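You operate a simulated robot arm through the tools that you are given. There is no shell and no other tool. Be economical: measure what you need, move in short steps, check, and stop when the job is done.

Carry out the task below with a simulated robot arm. There is one attempt and no reset: what you move stays moved.

## Task
Put things in order on the socket worktop surface. At the end: the red flask stands where the orange can of mandarins stood; the green dented can of tomato soup stands where the clear jar of thyme stood; the clear jar of thyme is in the pink bowl; the orange can of mandarins from the socket worktop surface stands where the green dented can of tomato soup stood; the orange juice carton stands where the red flask stood; whatever was shut is shut again. Leave all else as you found it, and nothing knocked over.

It is judged by the outcome, as a careful person would: the job done as asked, and still so three seconds after it is handed in. It fails if anything else is knocked over, pushed out of place, dropped, spilled or broken.

## Robot
A 5-joint arm with a two-finger parallel gripper, fixed in place. Base frame: the origin is at the foot of the arm, x ahead of it, y to its left, z up; the work surface is at about z = 0. Lengths are in m, angles in degrees, forces in N, time in s.
With the tool pointing down near the work surface it reaches from about 0.26 to 0.68 m from the base axis. Its first joint turns from -66.0 to 66.0 degrees. The tool tilts only in the upright plane through the base axis and itself; it spins freely about its own axis. Payload 2.9 kg.
The TCP is the grasp point between the finger pads, 0.03 m short of the fingertips. In the tool frame z runs along the fingers and y along their closing line. The gripper opens to 0.11 m. The fingers are 0.02 m wide and 0.01 m thick; the gripper's body (0.048 by 0.112 m) begins 0.055 m behind the TCP.
Orientation is that of the tool frame in the base frame, as [roll, pitch, yaw] about the fixed x, y, z axes, in that order (R = Rz(yaw) Ry(pitch) Rx(roll)). With the fingers straight down and closing along the base's y, the tool's x points along the base's -x, its y along +y and its z along -z.

## Interface
- The arm moves only by the tool apply_moves. Its argument "motion" is a list of rows, each a list of 3 entries, a list of its own where there are three numbers: the turn, a rotation vector about the base's x, y, z in degrees, then the shift along the base's x, y, z in m, then the closure in counts, from 0 (fully open) to 255 (shut). In form: [[[wx, wy, wz], [x, y, z], jaw], ...]. A call has 1 to 20 rows; each row shifts and turns the commanded pose from where the row before left it. Each row takes 0.2 s and may step no farther than 0.05 m and 8.6 degrees from the row before; otherwise, or with a gripper value out of range, the whole call is refused. A pose out of reach is approached as far as the arm can. The call stops where the force on the tool passes 40 N (or 10 N more than at its start, if that is more) or the arm is blocked; 0.2 s more then pass. Each finger travels about 0.108 m/s and halts on what it meets, pressing with about 40 N; the grip force reading is that of the motor and also rises with nothing between the fingers. The clock runs only during rows and for 0.2 s after the last one: add rows that do not move to give the fingers time. The reply holds the time, the measured pose of the TCP, the force on the tool along the base axes, the opening and the grip force, in the units named above and with some noise, and new pictures: "show" is both (left out), scene, wrist or none.
- Cameras (640 x 400 px; columns grow to the right, rows downward): "scene" is fixed at [0.0417, -0.4646, 0.5896]; the picture's right is [0.67, -0.74, 0.00], its down [-0.52, -0.47, -0.72] and it looks along [0.53, 0.48, -0.70] (base axes); focal length 298 px, centre (320, 200). "wrist" rides on the gripper at [0.072, 0.017, -0.103] in the tool frame; the picture's right is [-0.23, 0.97, 0.00], its down [-0.76, -0.18, -0.62] and it looks along [-0.61, -0.14, 0.78] (tool axes); focal length 222 px, centre (320, 200). There is no depth. A picture from a camera that has moved, and an enlarged one, comes with that camera's place and axes in the base frame and with its lens.
- zoom(camera, box): a new picture of the part [left, top, right, bottom] of that camera's present view, enlarged. No time passes.
- close_job(): hands the job in; it is judged then, once.

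Work in short steps. Places have to be worked out from the pictures, the camera data and where the tool is seen: move nearer, look again, correct. Check each grasp and each placing, and mend what went wrong. You have 120 turns and 170 pictures in all, those below and enlarged ones among them. Open the gripper and draw the arm clear of the work before you hand the job in, unless the task says otherwise; then end with one line.

The tools are called after "Emit:" as a command line: name --argument value ..., lists and objects as JSON in quotes. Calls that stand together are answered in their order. apply_moves: Moves the arm, as the interface text tells. Its arguments: {"type":"object","properties":{"motion":{"type":"array","items":{"type":"array"}},"show":{"type":"string","enum":["both","scene","wrist","none"]}},"required":["motion"]} The other tools are called the same way: zoom (camera, box) takes an enlarged picture of a part of a camera's view; close_job () hands the job in.

At the start:

```text
clock: 0.0
tcp_pos: [0.4721, -0.1605, 0.3317]
ee_rot: [-180.0, 0.0, -179.9]
contact_force: [0.2, 1.0, 0.7]
grip_width: 0.1101
grip_force: 0.1
```

scene: 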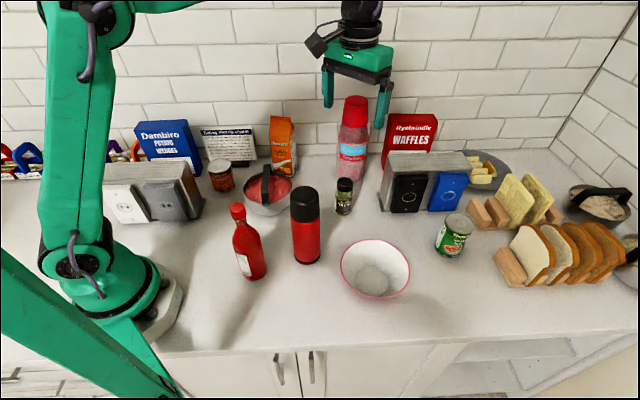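
wrist: 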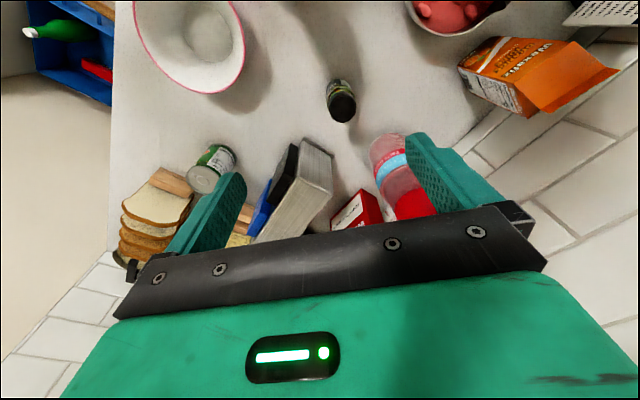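

I'll zoom in first to identify the objects.

Emit:
zoom --camera "scene" --box '[180, 90, 380, 215]'

Emit:
zoom --camera "scene" --box '[220, 170, 480, 310]'

Emit:
zoom --camera "scene" --box '[0, 100, 240, 250]'

Emit:
zoom --camera "scene" --box '[370, 100, 640, 300]'

```text
3.20 times, centred on (280, 152) of scene
camera zoom: at [0.0417, -0.4646, 0.5896], right [0.67, -0.74, 0.0], down [-0.52, -0.47, -0.72], along [0.53, 0.48, -0.7], focal length 954 px, centre (448, 352)
```

zoom: 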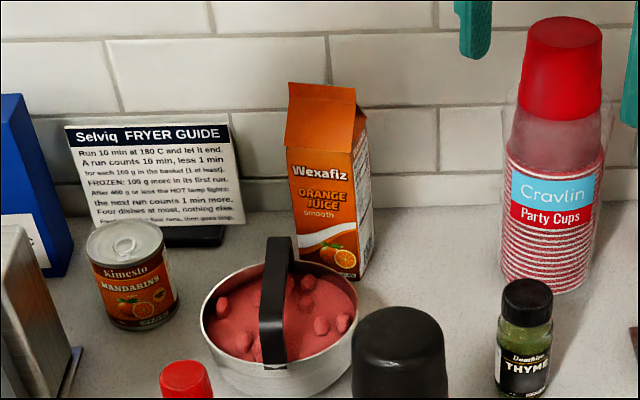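

```text
2.46 times, centred on (350, 240) of scene
camera zoom: at [0.0417, -0.4646, 0.5896], right [0.67, -0.74, 0.0], down [-0.52, -0.47, -0.72], along [0.53, 0.48, -0.7], focal length 734 px, centre (246, 102)
```

zoom: 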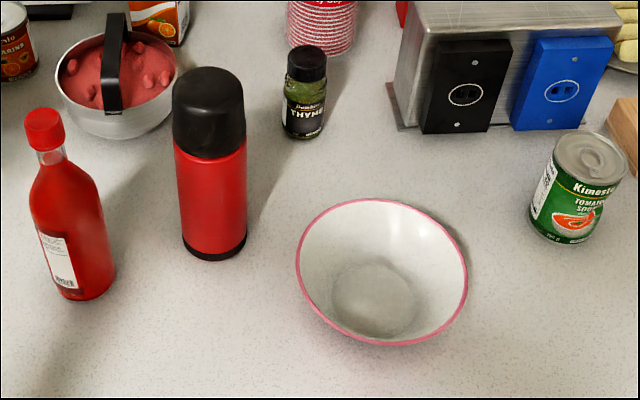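

```text
2.67 times, centred on (120, 175) of scene
camera zoom: at [0.0417, -0.4646, 0.5896], right [0.67, -0.74, 0.0], down [-0.52, -0.47, -0.72], along [0.53, 0.48, -0.7], focal length 795 px, centre (853, 267)
```

zoom: 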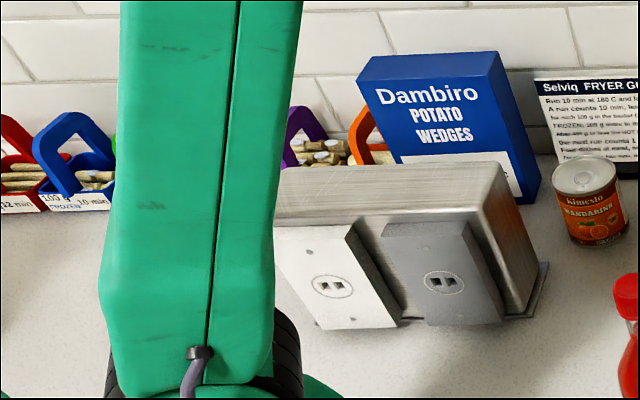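

```text
2.00 times, centred on (505, 200) of scene
camera zoom: at [0.0417, -0.4646, 0.5896], right [0.67, -0.74, 0.0], down [-0.52, -0.47, -0.72], along [0.53, 0.48, -0.7], focal length 596 px, centre (-50, 200)
```

zoom: 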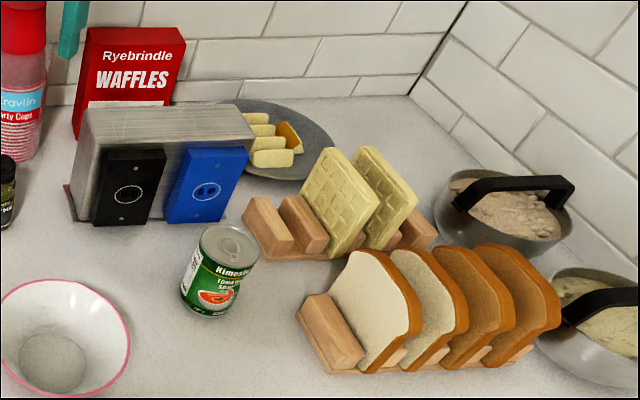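

Thyme jar estimates agree at about (0.495, -0.134). I'll move above it with the jaw open, then check.

Emit:
apply_moves --motion '[[[0, 0, 0], [0.023, 0.0265, 0], 0], [[0, 0, 0], [0, 0, -0.045], 0], [[0, 0, 0], [0, 0, -0.045], 0], [[0, 0, 0], [0, 0, -0.04], 0]]'

```text
clock: 1.0
tcp_pos: [0.4947, -0.135, 0.2033]
ee_rot: [180.0, 0.0, 180.0]
contact_force: [-0.1, -0.1, 0.2]
grip_width: 0.1103
grip_force: 0.0
camera wrist: at [0.4213, -0.1187, 0.3051], right [0.23, 0.97, 0.0], down [0.76, -0.18, 0.62], along [0.61, -0.14, -0.78], focal length 222 px, centre (320, 200)
```

scene: 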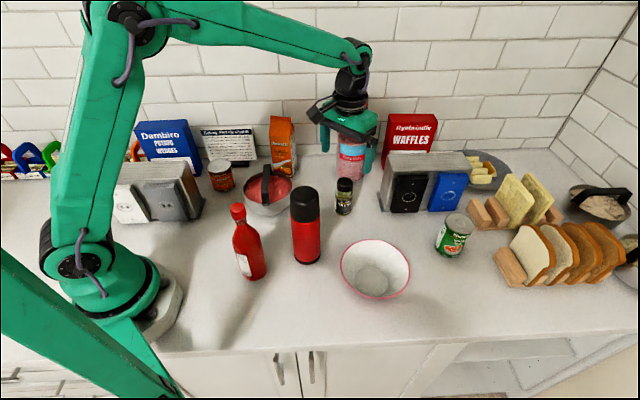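
wrist: 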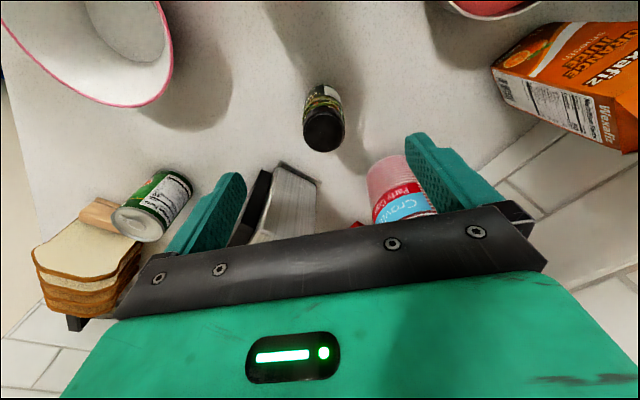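

Jar at ≈(0.497,-0.131). Descend, and close on it.

Emit:
apply_moves --motion '[[[0, 0, 0], [0.002, 0.004, -0.045], 0], [[0, 0, 0], [0, 0, -0.045], 0], [[0, 0, 0], [0, 0, -0.04], 0], [[0, 0, 0], [0, 0, 0], 0]]'

```text
clock: 2.0
tcp_pos: [0.4951, -0.1315, 0.0749]
ee_rot: [180.0, 0.1, -180.0]
contact_force: [0.7, 0.4, 0.1]
grip_width: 0.1101
grip_force: 0.0
camera wrist: at [0.4227, -0.1151, 0.1773], right [0.23, 0.97, 0.0], down [0.76, -0.18, 0.62], along [0.61, -0.14, -0.78], focal length 222 px, centre (320, 200)
```

scene: 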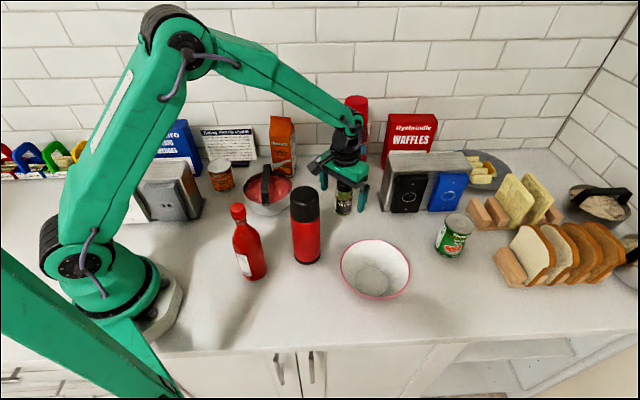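
wrist: 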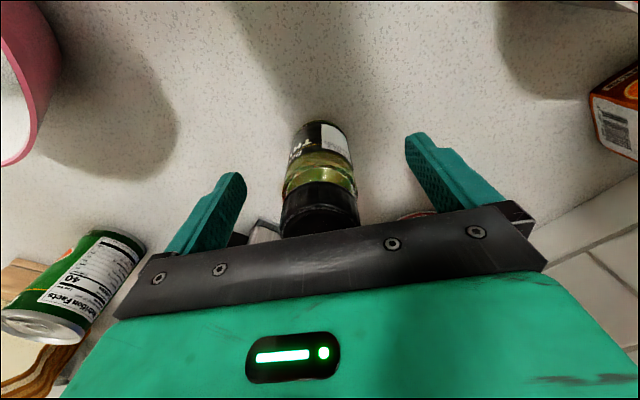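

Jar is between the fingers; close.

Emit:
apply_moves --motion '[[[0, 0, 0], [0, 0, 0], 165], [[0, 0, 0], [0, 0, 0], 165], [[0, 0, 0], [0, 0, 0], 165], [[0, 0, 0], [0, 0, 0], 165]]' --show "wrist"

```text
clock: 3.0
tcp_pos: [0.4951, -0.1315, 0.0755]
ee_rot: [180.0, 0.0, -179.8]
contact_force: [0.1, -0.4, 0.0]
grip_width: 0.0439
grip_force: 39.7
camera wrist: at [0.4227, -0.115, 0.1778], right [0.23, 0.97, 0.0], down [0.76, -0.18, 0.62], along [0.61, -0.14, -0.78], focal length 222 px, centre (320, 200)
```

wrist: 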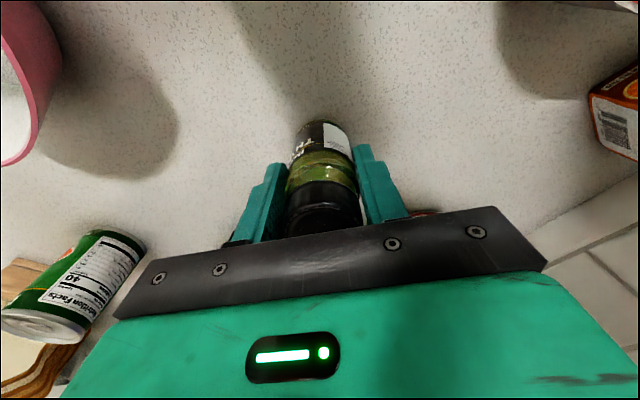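

Gripped (0.044). Lift and carry toward the bowl, staying high.

Emit:
apply_moves --motion '[[[0, 0, 0], [0, 0, 0.04], 165], [[0, 0, 0], [0, 0, 0.045], 165], [[0, 0, 0], [0, 0, 0.045], 165], [[0, 0, 0], [0, 0, 0.035], 165], [[0, 0, 0], [-0.025, -0.038, 0], 165], [[0, 0, 0], [-0.025, -0.038, 0], 165], [[0, 0, 0], [-0.025, -0.038, 0], 165], [[0, 0, 0], [-0.025, -0.038, 0], 165], [[0, 0, 0], [-0.025, -0.038, 0], 165], [[0, 0, 0], [0, 0, 0], 165]]'

```text
clock: 5.2
tcp_pos: [0.3704, -0.3223, 0.2376]
ee_rot: [180.0, -0.1, -179.9]
contact_force: [0.4, 0.9, -1.0]
grip_width: 0.044
grip_force: 40.1
camera wrist: at [0.2988, -0.3054, 0.3409], right [0.23, 0.97, 0.0], down [0.76, -0.18, 0.62], along [0.61, -0.14, -0.78], focal length 222 px, centre (320, 200)
```

scene: 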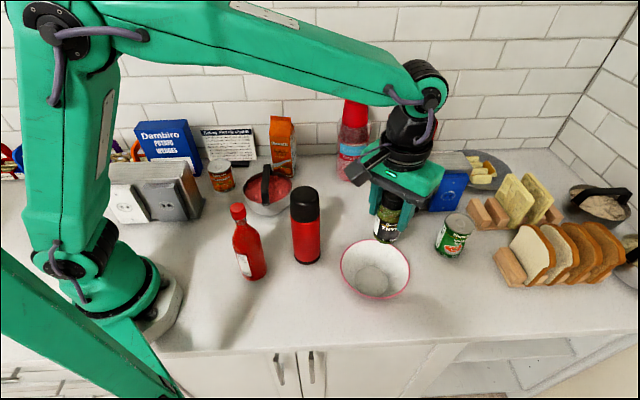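
wrist: 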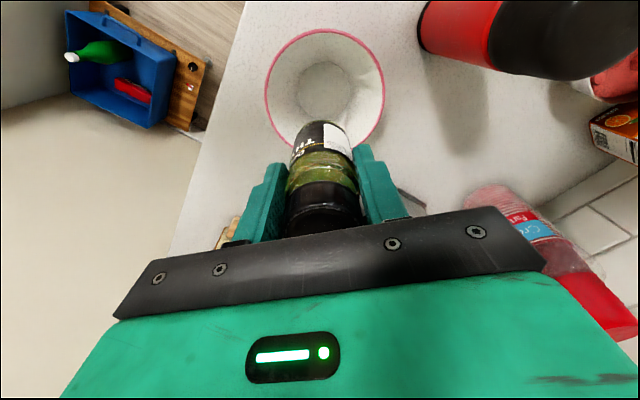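

Bowl centre ≈(0.372,-0.316). Lower the jar into it.

Emit:
apply_moves --motion '[[[0, 0, 0], [0.0015, 0.006, -0.045], 165], [[0, 0, 0], [0, 0, -0.045], 165], [[0, 0, 0], [0, 0, -0.04], 165], [[0, 0, 0], [0, 0, -0.01], 165], [[0, 0, 0], [0, 0, 0], 165]]'

```text
clock: 6.4
tcp_pos: [0.372, -0.3141, 0.0945]
ee_rot: [-180.0, 0.0, -179.9]
contact_force: [-0.1, -0.9, -0.6]
grip_width: 0.044
grip_force: 39.6
camera wrist: at [0.3004, -0.2969, 0.1979], right [0.23, 0.97, 0.0], down [0.76, -0.18, 0.62], along [0.61, -0.14, -0.78], focal length 222 px, centre (320, 200)
```

scene: 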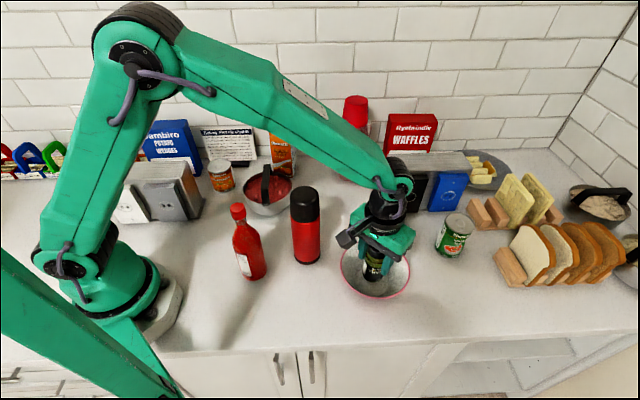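
wrist: 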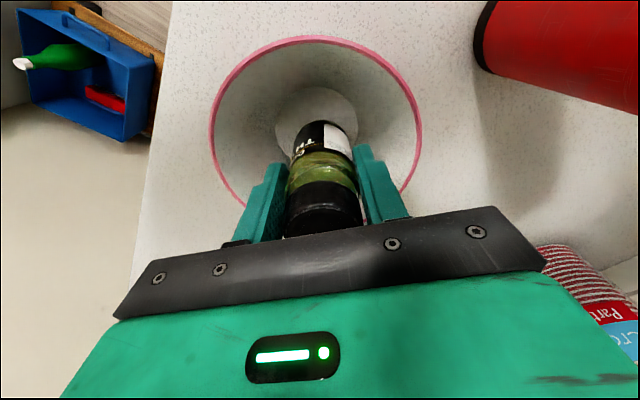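

Nearly down; lower in millimetre steps watching force.

Emit:
apply_moves --motion '[[[0, 0, 0], [0, 0, -0.004], 165], [[0, 0, 0], [0, 0, -0.003], 165], [[0, 0, 0], [0, 0, 0], 165]]' --show "none"

```text
clock: 7.2
tcp_pos: [0.3735, -0.314, 0.0893]
ee_rot: [179.9, 0.0, -179.9]
contact_force: [0.7, 0.8, -2.1]
grip_width: 0.0438
grip_force: 39.5
```

Emit:
apply_moves --motion '[[[0, 0, 0], [0, 0, -0.002], 165], [[0, 0, 0], [0, 0, 0], 165]]' --show "wrist"

```text
clock: 7.8
tcp_pos: [0.3729, -0.3141, 0.0874]
ee_rot: [179.9, 0.0, -180.0]
contact_force: [0.6, 0.5, -0.7]
grip_width: 0.0442
grip_force: 40.1
camera wrist: at [0.3001, -0.2969, 0.1898], right [0.23, 0.97, 0.0], down [0.76, -0.18, 0.62], along [0.61, -0.14, -0.78], focal length 222 px, centre (320, 200)
```

wrist: 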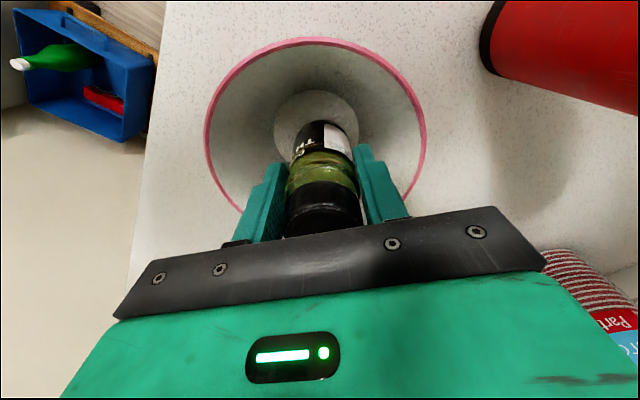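

No contact yet; keep lowering.

Emit:
apply_moves --motion '[[[0, 0, 0], [0, 0, -0.002], 165], [[0, 0, 0], [0, 0, -0.002], 165], [[0, 0, 0], [0, 0, 0], 165]]' --show "none"

```text
clock: 8.6
tcp_pos: [0.3735, -0.3143, 0.084]
ee_rot: [-179.9, 0.0, 180.0]
contact_force: [0.1, -0.5, -1.4]
grip_width: 0.044
grip_force: 40.1
```

Emit:
apply_moves --motion '[[[0, 0, 0], [0, 0, -0.002], 165], [[0, 0, 0], [0, 0, 0], 165]]' --show "none"

```text
clock: 9.2
tcp_pos: [0.3725, -0.313, 0.082]
ee_rot: [180.0, -0.1, -180.0]
contact_force: [0.6, 0.5, -0.8]
grip_width: 0.0439
grip_force: 39.8
```

Emit:
apply_moves --motion '[[[0, 0, 0], [0, 0, -0.002], 165], [[0, 0, 0], [0, 0, 0], 165]]' --show "wrist"

```text
clock: 9.8
tcp_pos: [0.373, -0.315, 0.0807]
ee_rot: [180.0, 0.0, -179.9]
contact_force: [-1.8, -1.0, 1.9]
grip_width: 0.0441
grip_force: 39.5
camera wrist: at [0.3005, -0.2967, 0.1828], right [0.23, 0.97, 0.0], down [0.76, -0.18, 0.62], along [0.61, -0.14, -0.78], focal length 222 px, centre (320, 200)
```

wrist: 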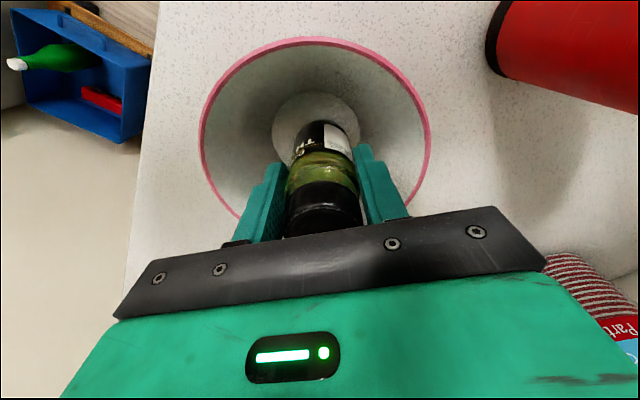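

The jar sits slightly forward of the bowl's flat base; raise a little, shift back 7 mm, lower again.

Emit:
apply_moves --motion '[[[0, 0, 0], [0, 0, 0.004], 165], [[0, 0, 0], [-0.007, 0, 0], 165], [[0, 0, 0], [0, 0, -0.003], 165], [[0, 0, 0], [0, 0, -0.002], 165], [[0, 0, 0], [0, 0, 0], 165]]' --show "none"

Emit:
apply_moves --motion '[[[0, 0, 0], [0, 0, -0.002], 165], [[0, 0, 0], [0, 0, 0], 165]]' --show "none"

```text
clock: 11.0
tcp_pos: [0.3666, -0.3133, 0.0799]
ee_rot: [180.0, -0.1, -179.9]
contact_force: [-2.1, 3.3, 9.7]
grip_width: 0.0439
grip_force: 39.5
```

```text
clock: 11.6
tcp_pos: [0.3663, -0.3139, 0.079]
ee_rot: [-179.8, 0.2, -179.9]
contact_force: [-6.5, 11.1, 37.0]
grip_width: 0.0442
grip_force: 39.9
```

Contact. Ease up 1.5 mm, open moderately within the bowl, then rise.

Emit:
apply_moves --motion '[[[0, 0, 0], [0, 0, 0.002], 165], [[0, 0, 0], [0, 0, 0], 140], [[0, 0, 0], [0, 0, 0], 100], [[0, 0, 0], [0, 0, 0], 100], [[0, 0, 0], [0, 0, 0], 100]]'

```text
clock: 12.8
tcp_pos: [0.3657, -0.3135, 0.0777]
ee_rot: [-179.9, 0.1, 180.0]
contact_force: [-0.7, 0.2, 0.5]
grip_width: 0.0669
grip_force: 0.1
camera wrist: at [0.2932, -0.2965, 0.1822], right [0.23, 0.97, 0.0], down [0.76, -0.18, 0.62], along [0.61, -0.14, -0.78], focal length 222 px, centre (320, 200)
```

scene: 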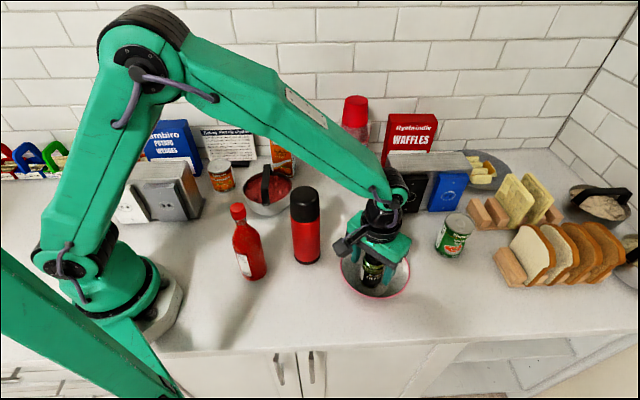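
wrist: 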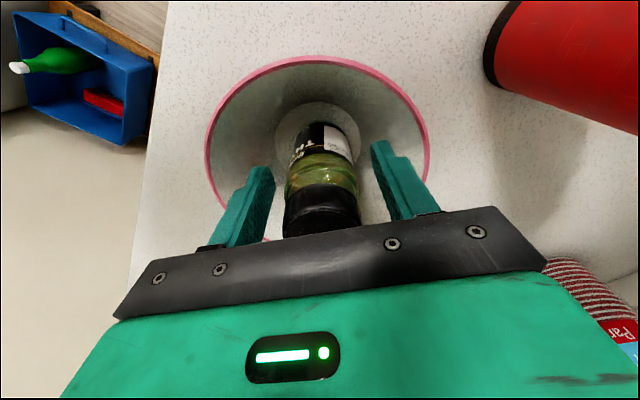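

The jar stands in the bowl. Rise, then turn the tool to azimuth −35° and tilt outward 20° while travelling toward the tomato can at ≈(0.567,-0.400).

Emit:
apply_moves --motion '[[[0, 0, 0], [0, 0, 0.04], 100], [[0, 0, 0], [0, 0, 0.045], 100], [[0, 0, 0], [0, 0, 0.045], 60], [[0, 0, 0], [0, 0, 0.04], 0], [[0, 0, -7.04], [0.036, -0.016, 0], 0], [[0, 0, -7.04], [0.036, -0.016, 0], 0], [[0, 0, -7.04], [0.036, -0.016, 0], 0], [[0, 0, -7.04], [0.036, -0.016, 0], 0], [[0, 0, -7.04], [0.028, -0.011, 0], 0], [[-3.84, -5.45, 0], [0.0, 0, -0.02], 0], [[-3.84, -5.45, 0], [0.0, 0, -0.02], 0], [[-3.84, -5.45, 0], [0.0, 0, 0], 0], [[0, 0, 0], [0, 0, 0], 0]]'

```text
clock: 15.6
tcp_pos: [0.518, -0.3745, 0.2003]
ee_rot: [-179.8, 20.1, 144.8]
contact_force: [0.5, -0.9, -0.7]
grip_width: 0.1098
grip_force: 0.0
out of reach, approached as far as the arm can: row 9
camera wrist: at [0.4429, -0.2999, 0.2728], right [0.74, 0.67, 0.07], down [0.31, -0.43, 0.85], along [0.6, -0.6, -0.53], focal length 222 px, centre (320, 200)
```

scene: 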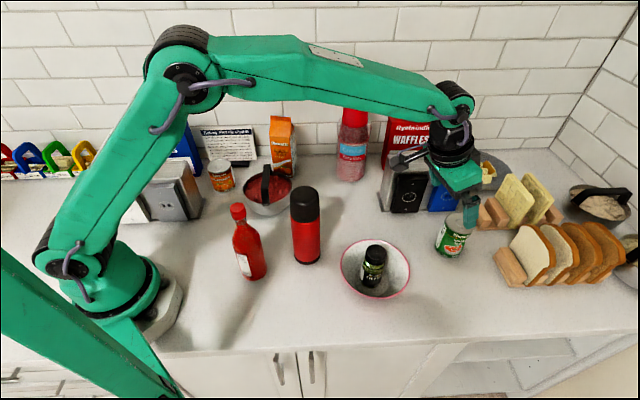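
wrist: 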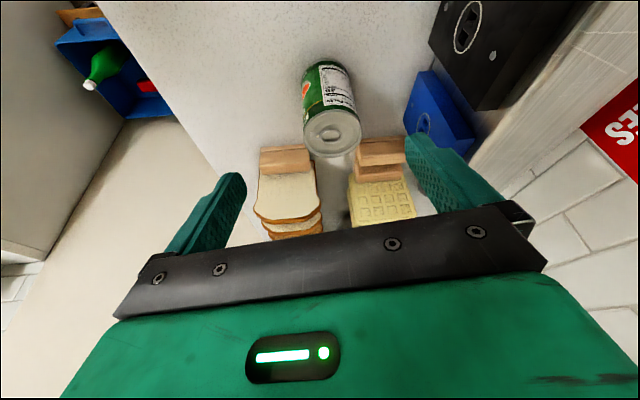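

Can ≈(0.567,-0.398), about 0.094 tall. Descend and approach radially with fingers straddling it.

Emit:
apply_moves --motion '[[[0, 0, 0], [0, 0, -0.04], 0], [[0, 0, 0], [0.01, -0.004, -0.035], 0], [[0, 0, 0], [0.015, -0.007, -0.015], 0], [[0, 0, 0], [0.01, -0.005, -0.015], 0], [[0, 0, 0], [0, 0, 0], 0]]'

```text
clock: 16.8
tcp_pos: [0.5549, -0.39, 0.0948]
ee_rot: [180.0, 20.0, 144.8]
contact_force: [-0.9, -1.4, 0.5]
grip_width: 0.1098
grip_force: 0.0
camera wrist: at [0.48, -0.317, 0.1668], right [0.74, 0.67, 0.08], down [0.31, -0.43, 0.85], along [0.6, -0.6, -0.53], focal length 222 px, centre (320, 200)
```

scene: 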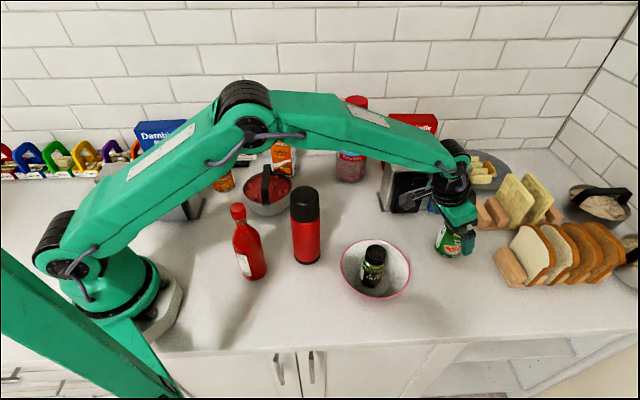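
wrist: 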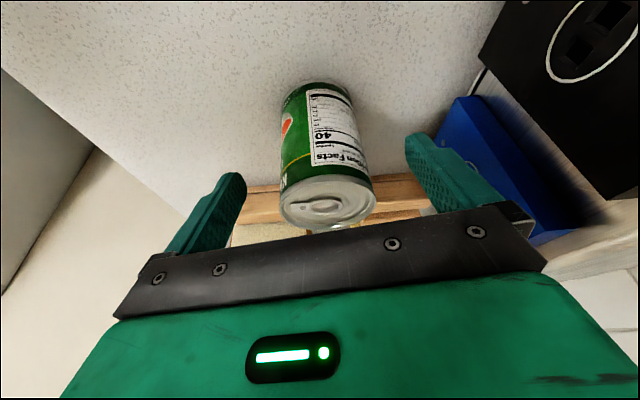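

Aligned. Final descent to z≈0.06.

Emit:
apply_moves --motion '[[[0, 0, 0], [0.008, -0.005, -0.015], 0], [[0, 0, 0], [0.005, -0.003, -0.02], 0], [[0, 0, 0], [0, 0, 0], 0]]'

```text
clock: 17.6
tcp_pos: [0.5656, -0.3975, 0.0603]
ee_rot: [179.9, 20.1, 144.8]
contact_force: [0.2, -1.0, -0.1]
grip_width: 0.1101
grip_force: 0.1
camera wrist: at [0.4913, -0.3252, 0.1315], right [0.74, 0.67, 0.08], down [0.31, -0.43, 0.85], along [0.6, -0.6, -0.53], focal length 222 px, centre (320, 200)
```

scene: 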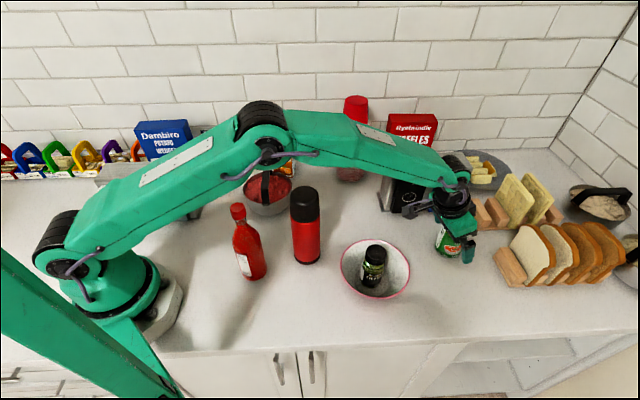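
wrist: 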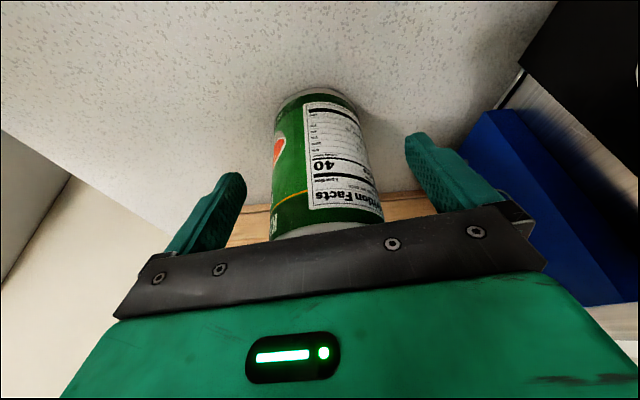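

Bottom edge suggests the can is slightly farther; nudge 6 mm outward, then close.

Emit:
apply_moves --motion '[[[0, 0, 0], [0.006, -0.004, 0], 0], [[0, 0, 0], [0, 0, 0], 130], [[0, 0, 0], [0, 0, 0], 130], [[0, 0, 0], [0, 0, 0], 130], [[0, 0, 0], [0, 0, 0], 130]]'

```text
clock: 18.8
tcp_pos: [0.5723, -0.4033, 0.0603]
ee_rot: [180.0, 19.9, 144.9]
contact_force: [-0.2, 0.6, 1.6]
grip_width: 0.0617
grip_force: 40.0
camera wrist: at [0.4977, -0.3295, 0.1319], right [0.74, 0.67, 0.08], down [0.31, -0.43, 0.85], along [0.6, -0.6, -0.53], focal length 222 px, centre (320, 200)
```

scene: 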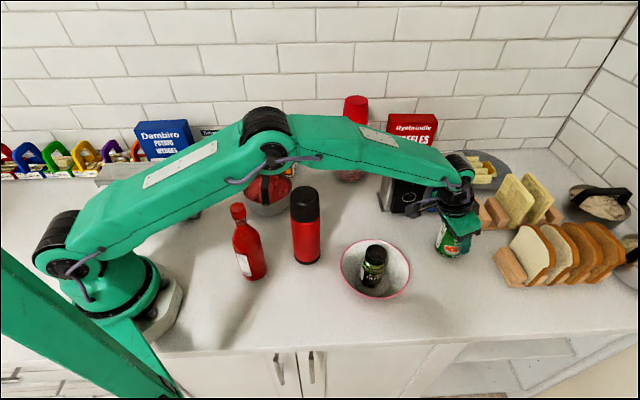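
wrist: 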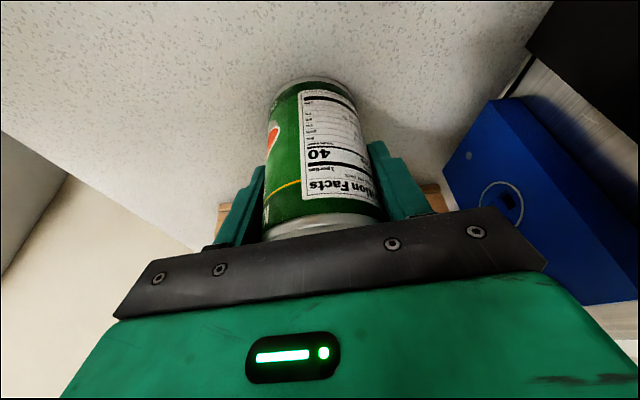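

Gripped. Lift while retracting, then swing to the thyme spot at height, rotating with the azimuth.

Emit:
apply_moves --motion '[[[0, 0, 0], [0, 0, 0.03], 130], [[0, 0, 0], [-0.02, 0.014, 0.04], 130], [[0, 0, 0], [-0.02, 0.014, 0.04], 130], [[0, 0, 0], [-0.02, 0.014, 0.04], 130], [[0, 0, 4.06], [-0.003, 0.0455, 0], 130], [[0, 0, 4.06], [-0.003, 0.0455, 0], 130], [[0, 0, 4.06], [-0.003, 0.0455, 0], 130], [[0, 0, 4.06], [-0.003, 0.0455, 0], 130], [[0, 0, 4.06], [-0.003, 0.0455, 0], 130], [[0, 0, 0], [0, 0, 0], 130]]'

```text
clock: 21.0
tcp_pos: [0.4938, -0.1306, 0.2074]
ee_rot: [-179.9, 20.0, 165.2]
contact_force: [0.1, 0.5, -4.3]
grip_width: 0.0615
grip_force: 40.2
camera wrist: at [0.3983, -0.0879, 0.2812], right [0.46, 0.89, 0.08], down [0.44, -0.3, 0.85], along [0.77, -0.35, -0.53], focal length 222 px, centre (320, 200)
```

scene: 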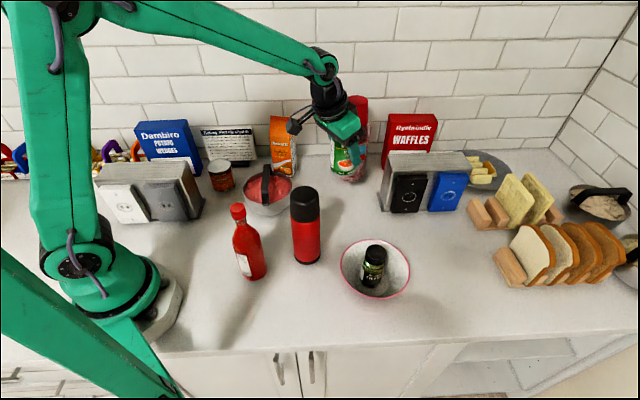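
wrist: 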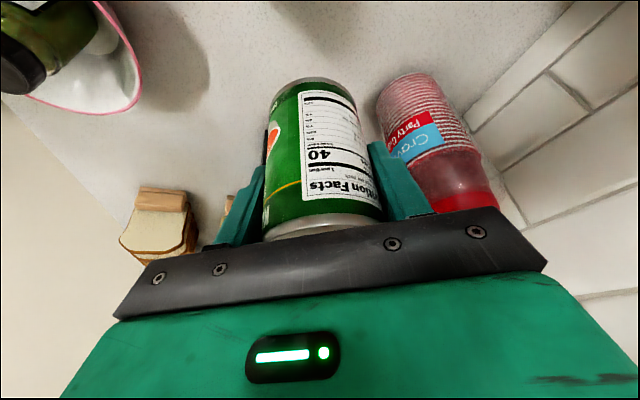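

Clear. Descend at the thyme spot.

Emit:
apply_moves --motion '[[[0, 0, 0], [0.002, -0.001, -0.045], 130], [[0, 0, 0], [0, 0, -0.045], 130], [[0, 0, 0], [0, 0, -0.04], 130], [[0, 0, 0], [0, 0, -0.012], 130], [[0, 0, 0], [0, 0, 0], 130]]'

```text
clock: 22.2
tcp_pos: [0.4966, -0.1317, 0.0686]
ee_rot: [180.0, 20.1, 165.1]
contact_force: [1.0, -0.9, -3.1]
grip_width: 0.0612
grip_force: 40.1
camera wrist: at [0.4017, -0.0889, 0.1403], right [0.46, 0.89, 0.08], down [0.44, -0.3, 0.85], along [0.77, -0.35, -0.53], focal length 222 px, centre (320, 200)
```

scene: 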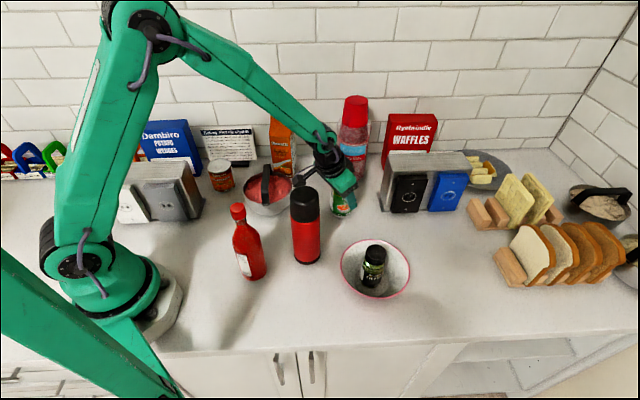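
wrist: 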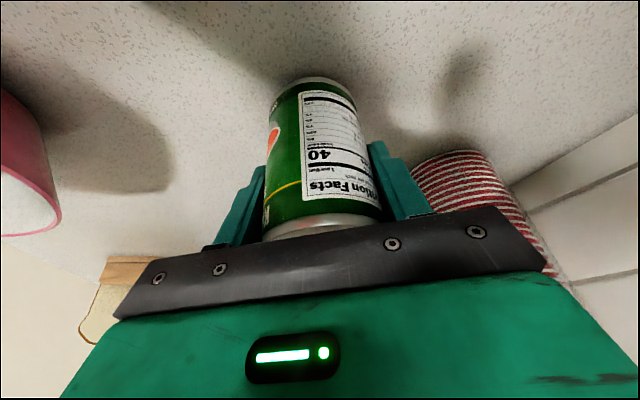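

Emit:
apply_moves --motion '[[[0, 0, 0], [0, 0, -0.004], 130], [[0, 0, 0], [0, 0, -0.003], 130], [[0, 0, 0], [0, 0, 0], 130]]' --show "none"

```text
clock: 23.0
tcp_pos: [0.4991, -0.133, 0.0612]
ee_rot: [180.0, 20.0, 165.1]
contact_force: [0.1, -0.3, -2.5]
grip_width: 0.0615
grip_force: 39.7
```

Emit:
apply_moves --motion '[[[0, 0, 0], [0, 0, -0.002], 130], [[0, 0, 0], [0, 0, 0], 130]]' --show "none"

```text
clock: 23.6
tcp_pos: [0.4985, -0.1326, 0.0598]
ee_rot: [-180.0, 20.1, 165.2]
contact_force: [-3.9, 2.6, 10.0]
grip_width: 0.0617
grip_force: 40.0
```

Touching the surface. Release and check.

Emit:
apply_moves --motion '[[[0, 0, 0], [0, 0, 0], 90], [[0, 0, 0], [0, 0, 0], 30], [[0, 0, 0], [0, 0, 0], 0], [[0, 0, 0], [0, 0, 0], 0], [[0, 0, 0], [-0.012, 0.003, 0.04], 0], [[0, 0, 0], [-0.012, 0.003, 0.04], 0], [[0, 0, 0], [-0.012, 0.003, 0.04], 0], [[0, 0, 0], [0, 0, 0.04], 0]]'

```text
clock: 25.4
tcp_pos: [0.4617, -0.1234, 0.2207]
ee_rot: [-179.9, 20.0, 165.2]
contact_force: [-0.3, 0.7, -0.4]
grip_width: 0.1103
grip_force: 0.2
camera wrist: at [0.3668, -0.081, 0.2925], right [0.46, 0.89, 0.08], down [0.44, -0.3, 0.85], along [0.77, -0.35, -0.53], focal length 222 px, centre (320, 200)
```

scene: 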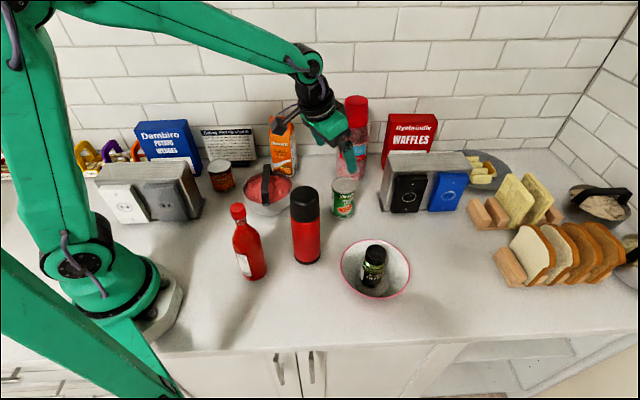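
wrist: 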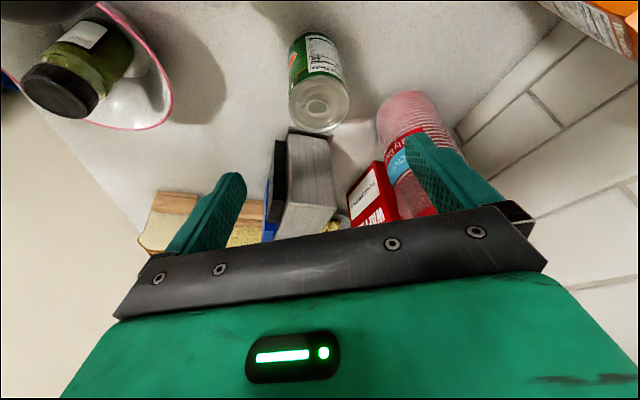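

Tomato can stands at the thyme spot. Next the mandarins: the socket box sits close on the arm side, so I'll spin the tool so the camera is on the far side, then look.

Emit:
apply_moves --motion '[[[1.71, 6.44, 0], [0, 0, 0.03], 0], [[1.71, 6.44, 0], [0, 0, 0.03], 0], [[1.71, 6.44, 0], [0, 0, 0.0], 0], [[0, 0, -8.54], [-0.00775, 0.0192, 0], 0], [[0, 0, -8.54], [-0.00775, 0.0192, 0], 0], [[0, 0, -8.54], [-0.00775, 0.0192, 0], 0], [[0, 0, -8.54], [-0.00775, 0.0192, 0], 0], [[0, 0, -8.54], [-0.00775, 0.0192, 0], 0], [[0, 0, -8.54], [-0.00775, 0.0192, 0], 0], [[0, 0, -8.54], [-0.00775, 0.0192, 0], 0], [[0, 0, -8.54], [-0.00775, 0.0192, 0], 0], [[0, 0, -8.54], [-0.00775, 0.0192, 0], 0], [[0, 0, -8.54], [-0.00775, 0.0192, 0], 0], [[0, 0, -8.54], [-0.00775, 0.0192, 0], 0], [[0, 0, -8.54], [-0.00775, 0.0192, 0], 0], [[0, 0, -8.54], [-0.00775, 0.0192, 0], 0], [[0, 0, -8.54], [-0.00775, 0.0192, 0], 0], [[0, 0, -8.54], [-0.00775, 0.0192, 0], 0], [[0, 0, -8.54], [-0.00775, 0.0192, 0], 0]]'

Emit:
zoom --camera "scene" --box '[290, 160, 490, 310]'

```text
clock: 29.4
tcp_pos: [0.3564, 0.1411, 0.2792]
ee_rot: [-180.0, 0.0, 29.0]
contact_force: [0.1, -0.2, 0.7]
grip_width: 0.1099
grip_force: 0.0
out of reach, approached as far as the arm can: row 19
camera wrist: at [0.4278, 0.1621, 0.3831], right [0.27, -0.96, 0.0], down [-0.75, -0.21, 0.62], along [-0.6, -0.17, -0.78], focal length 222 px, centre (320, 200)
```

scene: 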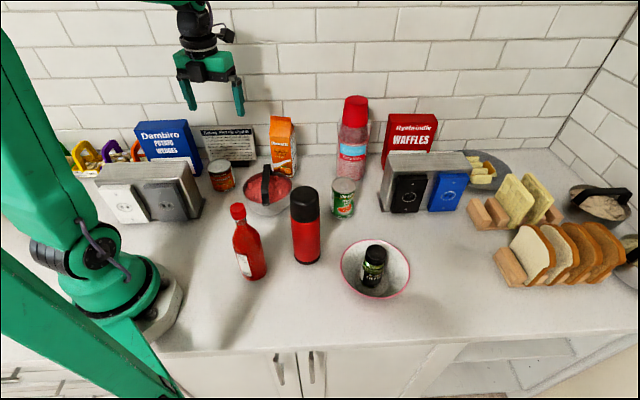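
wrist: 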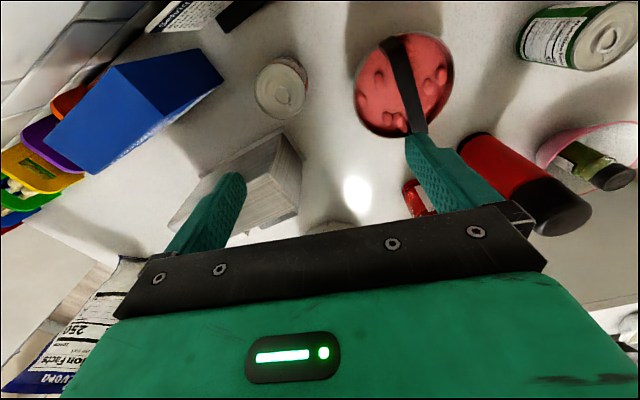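

```text
2.67 times, centred on (390, 235) of scene
camera zoom: at [0.0418, -0.4646, 0.5896], right [0.67, -0.74, 0.0], down [-0.52, -0.47, -0.72], along [0.53, 0.48, -0.7], focal length 795 px, centre (133, 107)
```

zoom: 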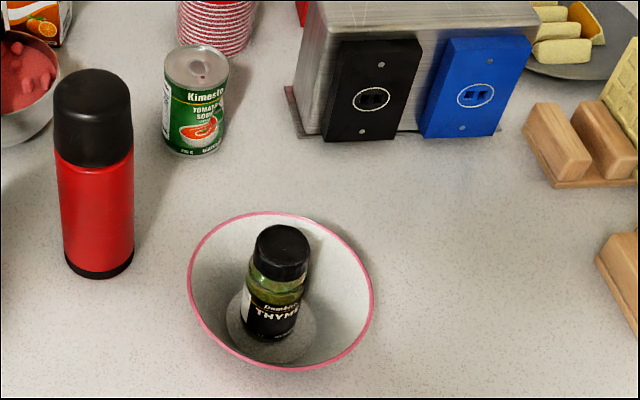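

Tomato can and jar look good. The arm stopped short of the target; check whether it's settled.

Emit:
apply_moves --motion '[[[0, 0, 0], [0, 0, 0], 0], [[0, 0, 0], [-0.005, 0.012, 0], 0], [[0, 0, 0], [0, 0, 0], 0]]' --show "none"

```text
clock: 30.2
tcp_pos: [0.3583, 0.1393, 0.2814]
ee_rot: [180.0, -0.1, 28.7]
contact_force: [0.2, 0.9, -0.1]
grip_width: 0.1101
grip_force: 0.1
out of reach, approached as far as the arm can: row 2
```

Inner reach limit at this height; go lower to z≈0.19, then across.

Emit:
apply_moves --motion '[[[0, 0, 0], [0, 0, -0.045], 0], [[0, 0, 0], [0, 0, -0.04], 0], [[0, 0, 0], [-0.004, 0.022, 0], 0], [[0, 0, 0], [-0.005, 0.022, 0], 0], [[0, 0, 0], [0, 0, 0], 0]]'

```text
clock: 31.4
tcp_pos: [0.3585, 0.1375, 0.1951]
ee_rot: [179.9, 0.0, 28.6]
contact_force: [0.7, 0.5, 0.4]
grip_width: 0.1098
grip_force: 0.1
out of reach, approached as far as the arm can: row 3, 4
camera wrist: at [0.4298, 0.158, 0.2977], right [0.27, -0.96, 0.0], down [-0.75, -0.21, 0.62], along [-0.6, -0.17, -0.78], focal length 222 px, centre (320, 200)
```

scene: 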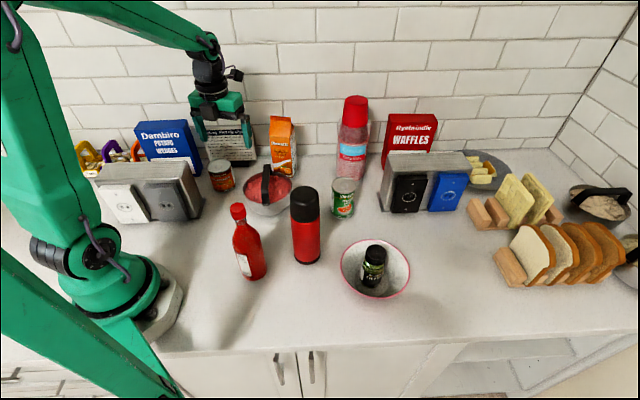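
wrist: 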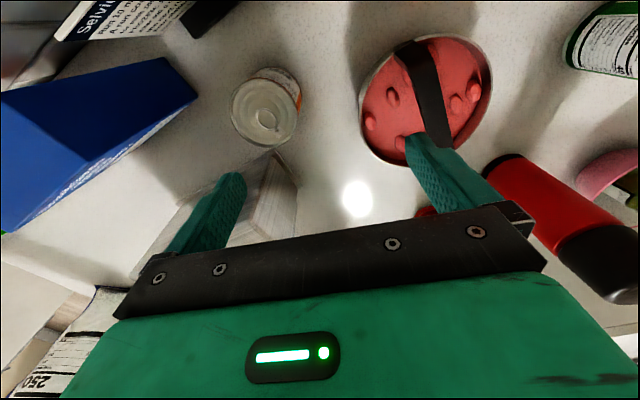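

The limit appears to be the spin joint (~−172° relative). Rotate back 12°, move over the can at ≈(0.348,0.188), and tilt 12° outward.

Emit:
apply_moves --motion '[[[0, 0, 6], [0, 0, 0], 0], [[0, 0, 6], [-0.002, 0.01, 0], 0], [[0, 0, 0], [-0.003, 0.02, 0], 0], [[0, 0, 0], [-0.004, 0.02, 0], 0], [[2.86, -5.27, 0], [0, 0, 0], 0], [[2.86, -5.27, 0], [0, 0, 0], 0], [[0, 0, 0], [0, 0, 0], 0]]'

```text
clock: 33.0
tcp_pos: [0.3475, 0.1887, 0.1945]
ee_rot: [177.4, -11.8, 40.9]
contact_force: [0.0, 0.7, 0.5]
grip_width: 0.1098
grip_force: 0.1
camera wrist: at [0.3935, 0.211, 0.31], right [0.46, -0.89, 0.0], down [-0.79, -0.41, 0.45], along [-0.4, -0.2, -0.89], focal length 222 px, centre (320, 200)
```

scene: 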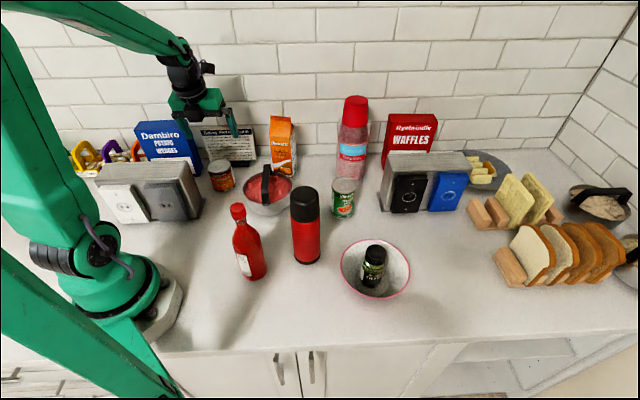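
wrist: 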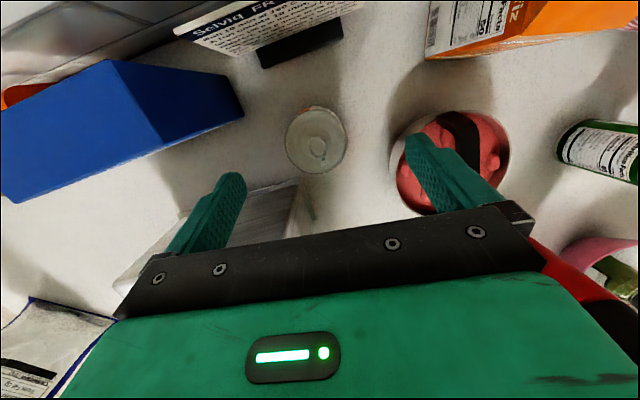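

Can centre ≈(0.350,0.193), Ø≈0.064. Descend in two stages.

Emit:
apply_moves --motion '[[[0, 0, 0], [0.0025, 0.0045, -0.04], 0], [[0, 0, 0], [0, 0, -0.04], 0], [[0, 0, 0], [0, 0, -0.02], 0], [[0, 0, 0], [0, 0, 0], 0]]'

```text
clock: 34.0
tcp_pos: [0.3528, 0.19, 0.0946]
ee_rot: [177.5, -11.7, 40.8]
contact_force: [0.0, -0.3, 0.4]
grip_width: 0.1101
grip_force: 0.0
camera wrist: at [0.3975, 0.2135, 0.2104], right [0.46, -0.89, 0.0], down [-0.79, -0.41, 0.45], along [-0.4, -0.2, -0.89], focal length 222 px, centre (320, 200)
```

scene: 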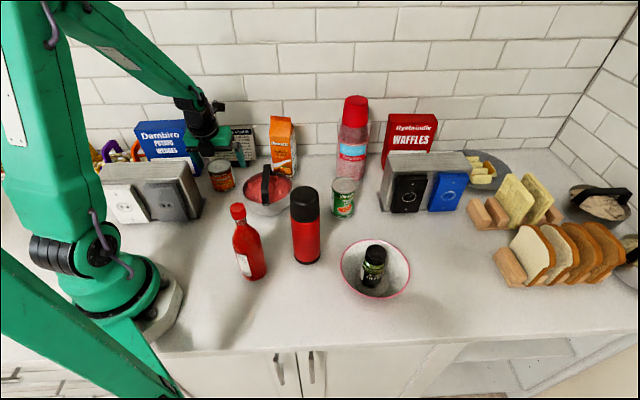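
wrist: 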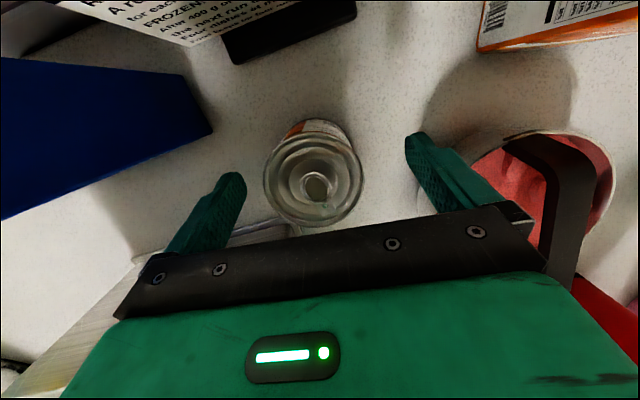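

Well aligned, obstacles clear. Final descent and close.

Emit:
apply_moves --motion '[[[0, 0, 0], [-0.003, 0.003, -0.025], 0], [[0, 0, 0], [0, 0, -0.02], 0], [[0, 0, 0], [0, 0, 0], 0], [[0, 0, 0], [0, 0, 0], 125], [[0, 0, 0], [0, 0, 0], 125], [[0, 0, 0], [0, 0, 0], 125], [[0, 0, 0], [0, 0, 0], 125]]'

```text
clock: 35.6
tcp_pos: [0.3485, 0.1941, 0.0477]
ee_rot: [177.7, -11.8, 40.8]
contact_force: [1.5, 0.7, -0.4]
grip_width: 0.0652
grip_force: 39.8
camera wrist: at [0.3939, 0.2173, 0.1637], right [0.46, -0.89, -0.01], down [-0.79, -0.41, 0.45], along [-0.4, -0.2, -0.89], focal length 222 px, centre (320, 200)
```

scene: 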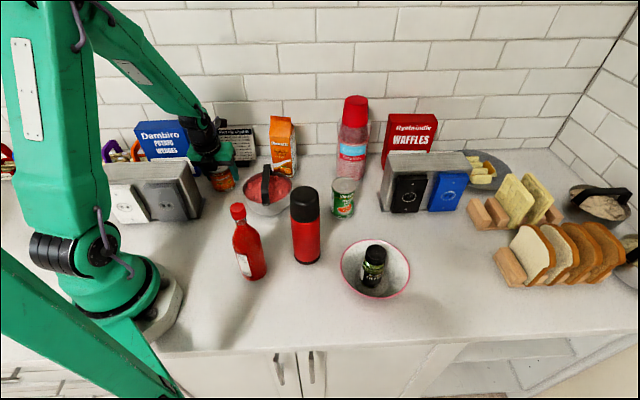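
wrist: 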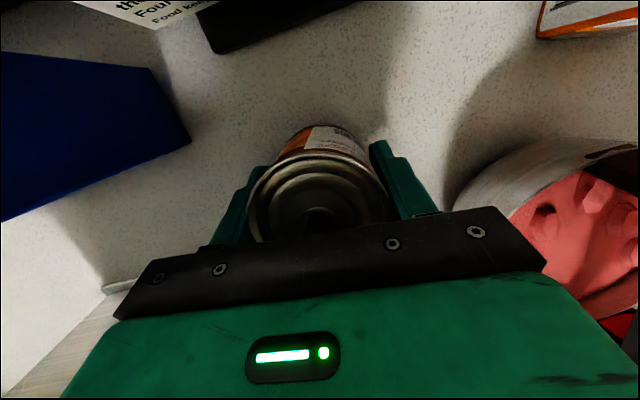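

Gripped (0.065). Mandarin spot recorded as (0.348,0.194). Lift high and carry across, rotating with azimuth.

Emit:
apply_moves --motion '[[[0, 0, 0], [0, 0, 0.04], 125], [[0, 0, 0], [0, 0, 0.04], 125], [[0, 0, 0], [0, 0, 0.04], 125], [[0, 0, 0], [0, 0, 0.04], 125], [[0, 0, 0], [0, 0, 0.04], 125], [[0, 0, 0], [0, 0, 0.04], 125], [[0, 0, -6.6], [0.0118, -0.04475, 0], 125], [[0, 0, -6.8], [0.0118, -0.04475, 0], 125], [[0, 0, -6.85], [0.0118, -0.04475, 0], 125], [[0, 0, -6.65], [0.0118, -0.04475, 0], 125], [[0, 0, -6.4], [0.0118, -0.04475, 0], 125], [[0, 0, -5.9], [0.0118, -0.04475, 0], 125], [[0, 0, -5.4], [0.0118, -0.04475, 0], 125], [[0, 0, -4.8], [0.0118, -0.04475, 0], 125], [[0, 0, -4.4], [0.0118, -0.04475, 0], 125], [[0, 0, -3.8], [0.0118, -0.04475, 0], 125], [[0, 0, -3.5], [0.0118, -0.04475, 0], 125], [[0, 0, -3.0], [0.0118, -0.04475, 0], 125], [[0, 0, 0], [0, 0, 0], 125]]'

```text
clock: 39.6
tcp_pos: [0.4929, -0.3452, 0.287]
ee_rot: [177.6, -11.8, -23.4]
contact_force: [0.1, -0.4, -1.7]
grip_width: 0.0654
grip_force: 40.2
camera wrist: at [0.5343, -0.3762, 0.4044], right [-0.6, -0.8, -0.01], down [-0.72, 0.53, 0.45], along [-0.36, 0.27, -0.89], focal length 222 px, centre (320, 200)
```

scene: 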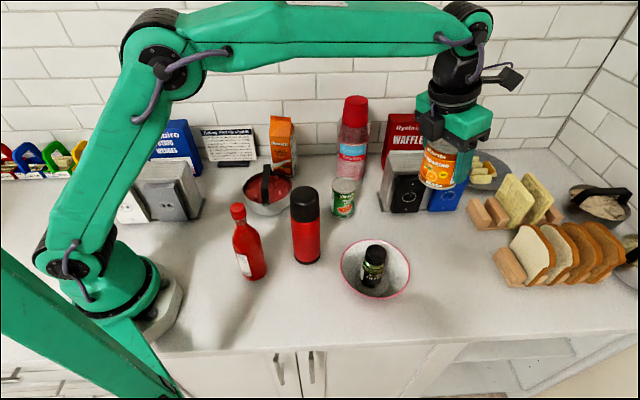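
wrist: 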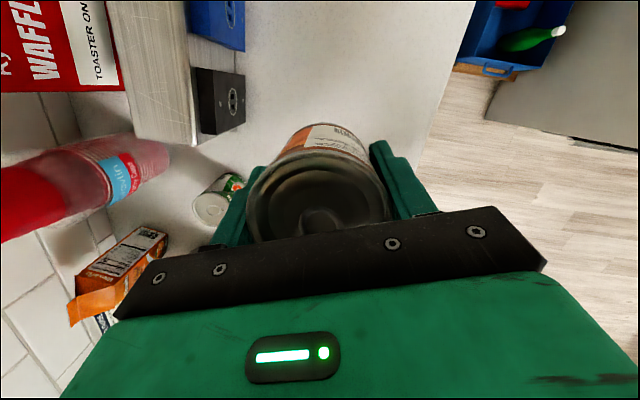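

Descend while moving outward to the tomato-soup spot, target ≈(0.570,-0.401).

Emit:
apply_moves --motion '[[[0, 0, 0], [0, 0, -0.045], 125], [[0, 0, 0], [0, 0, -0.045], 125], [[0, 0, 0], [0.015, -0.011, -0.035], 125], [[0, 0, 0], [0.031, -0.0225, -0.025], 125], [[0, 0, 0], [0.031, -0.0225, -0.025], 125], [[0, 0, 0], [0, 0, -0.015], 125], [[0, 0, 0], [0, 0, 0], 125]]'

```text
clock: 41.2
tcp_pos: [0.5675, -0.398, 0.0989]
ee_rot: [177.6, -11.7, -23.2]
contact_force: [0.3, 0.0, -2.6]
grip_width: 0.0651
grip_force: 40.0
camera wrist: at [0.608, -0.4297, 0.2153], right [-0.6, -0.8, -0.01], down [-0.72, 0.53, 0.45], along [-0.36, 0.27, -0.89], focal length 222 px, centre (320, 200)
```

scene: 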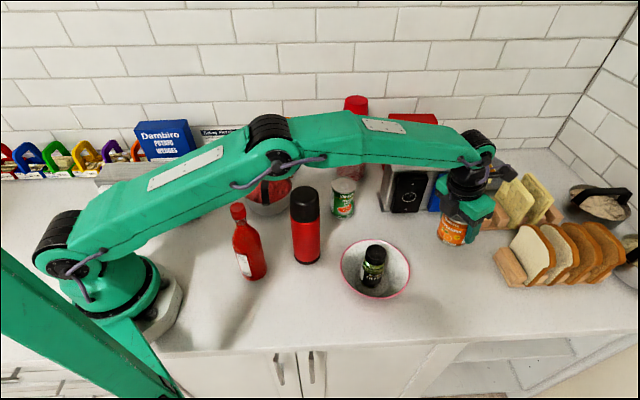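
wrist: 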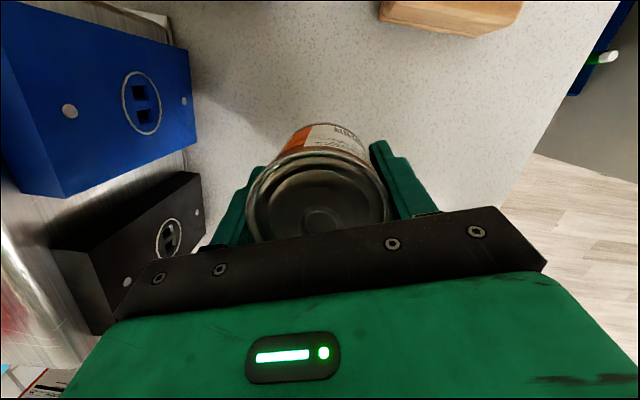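

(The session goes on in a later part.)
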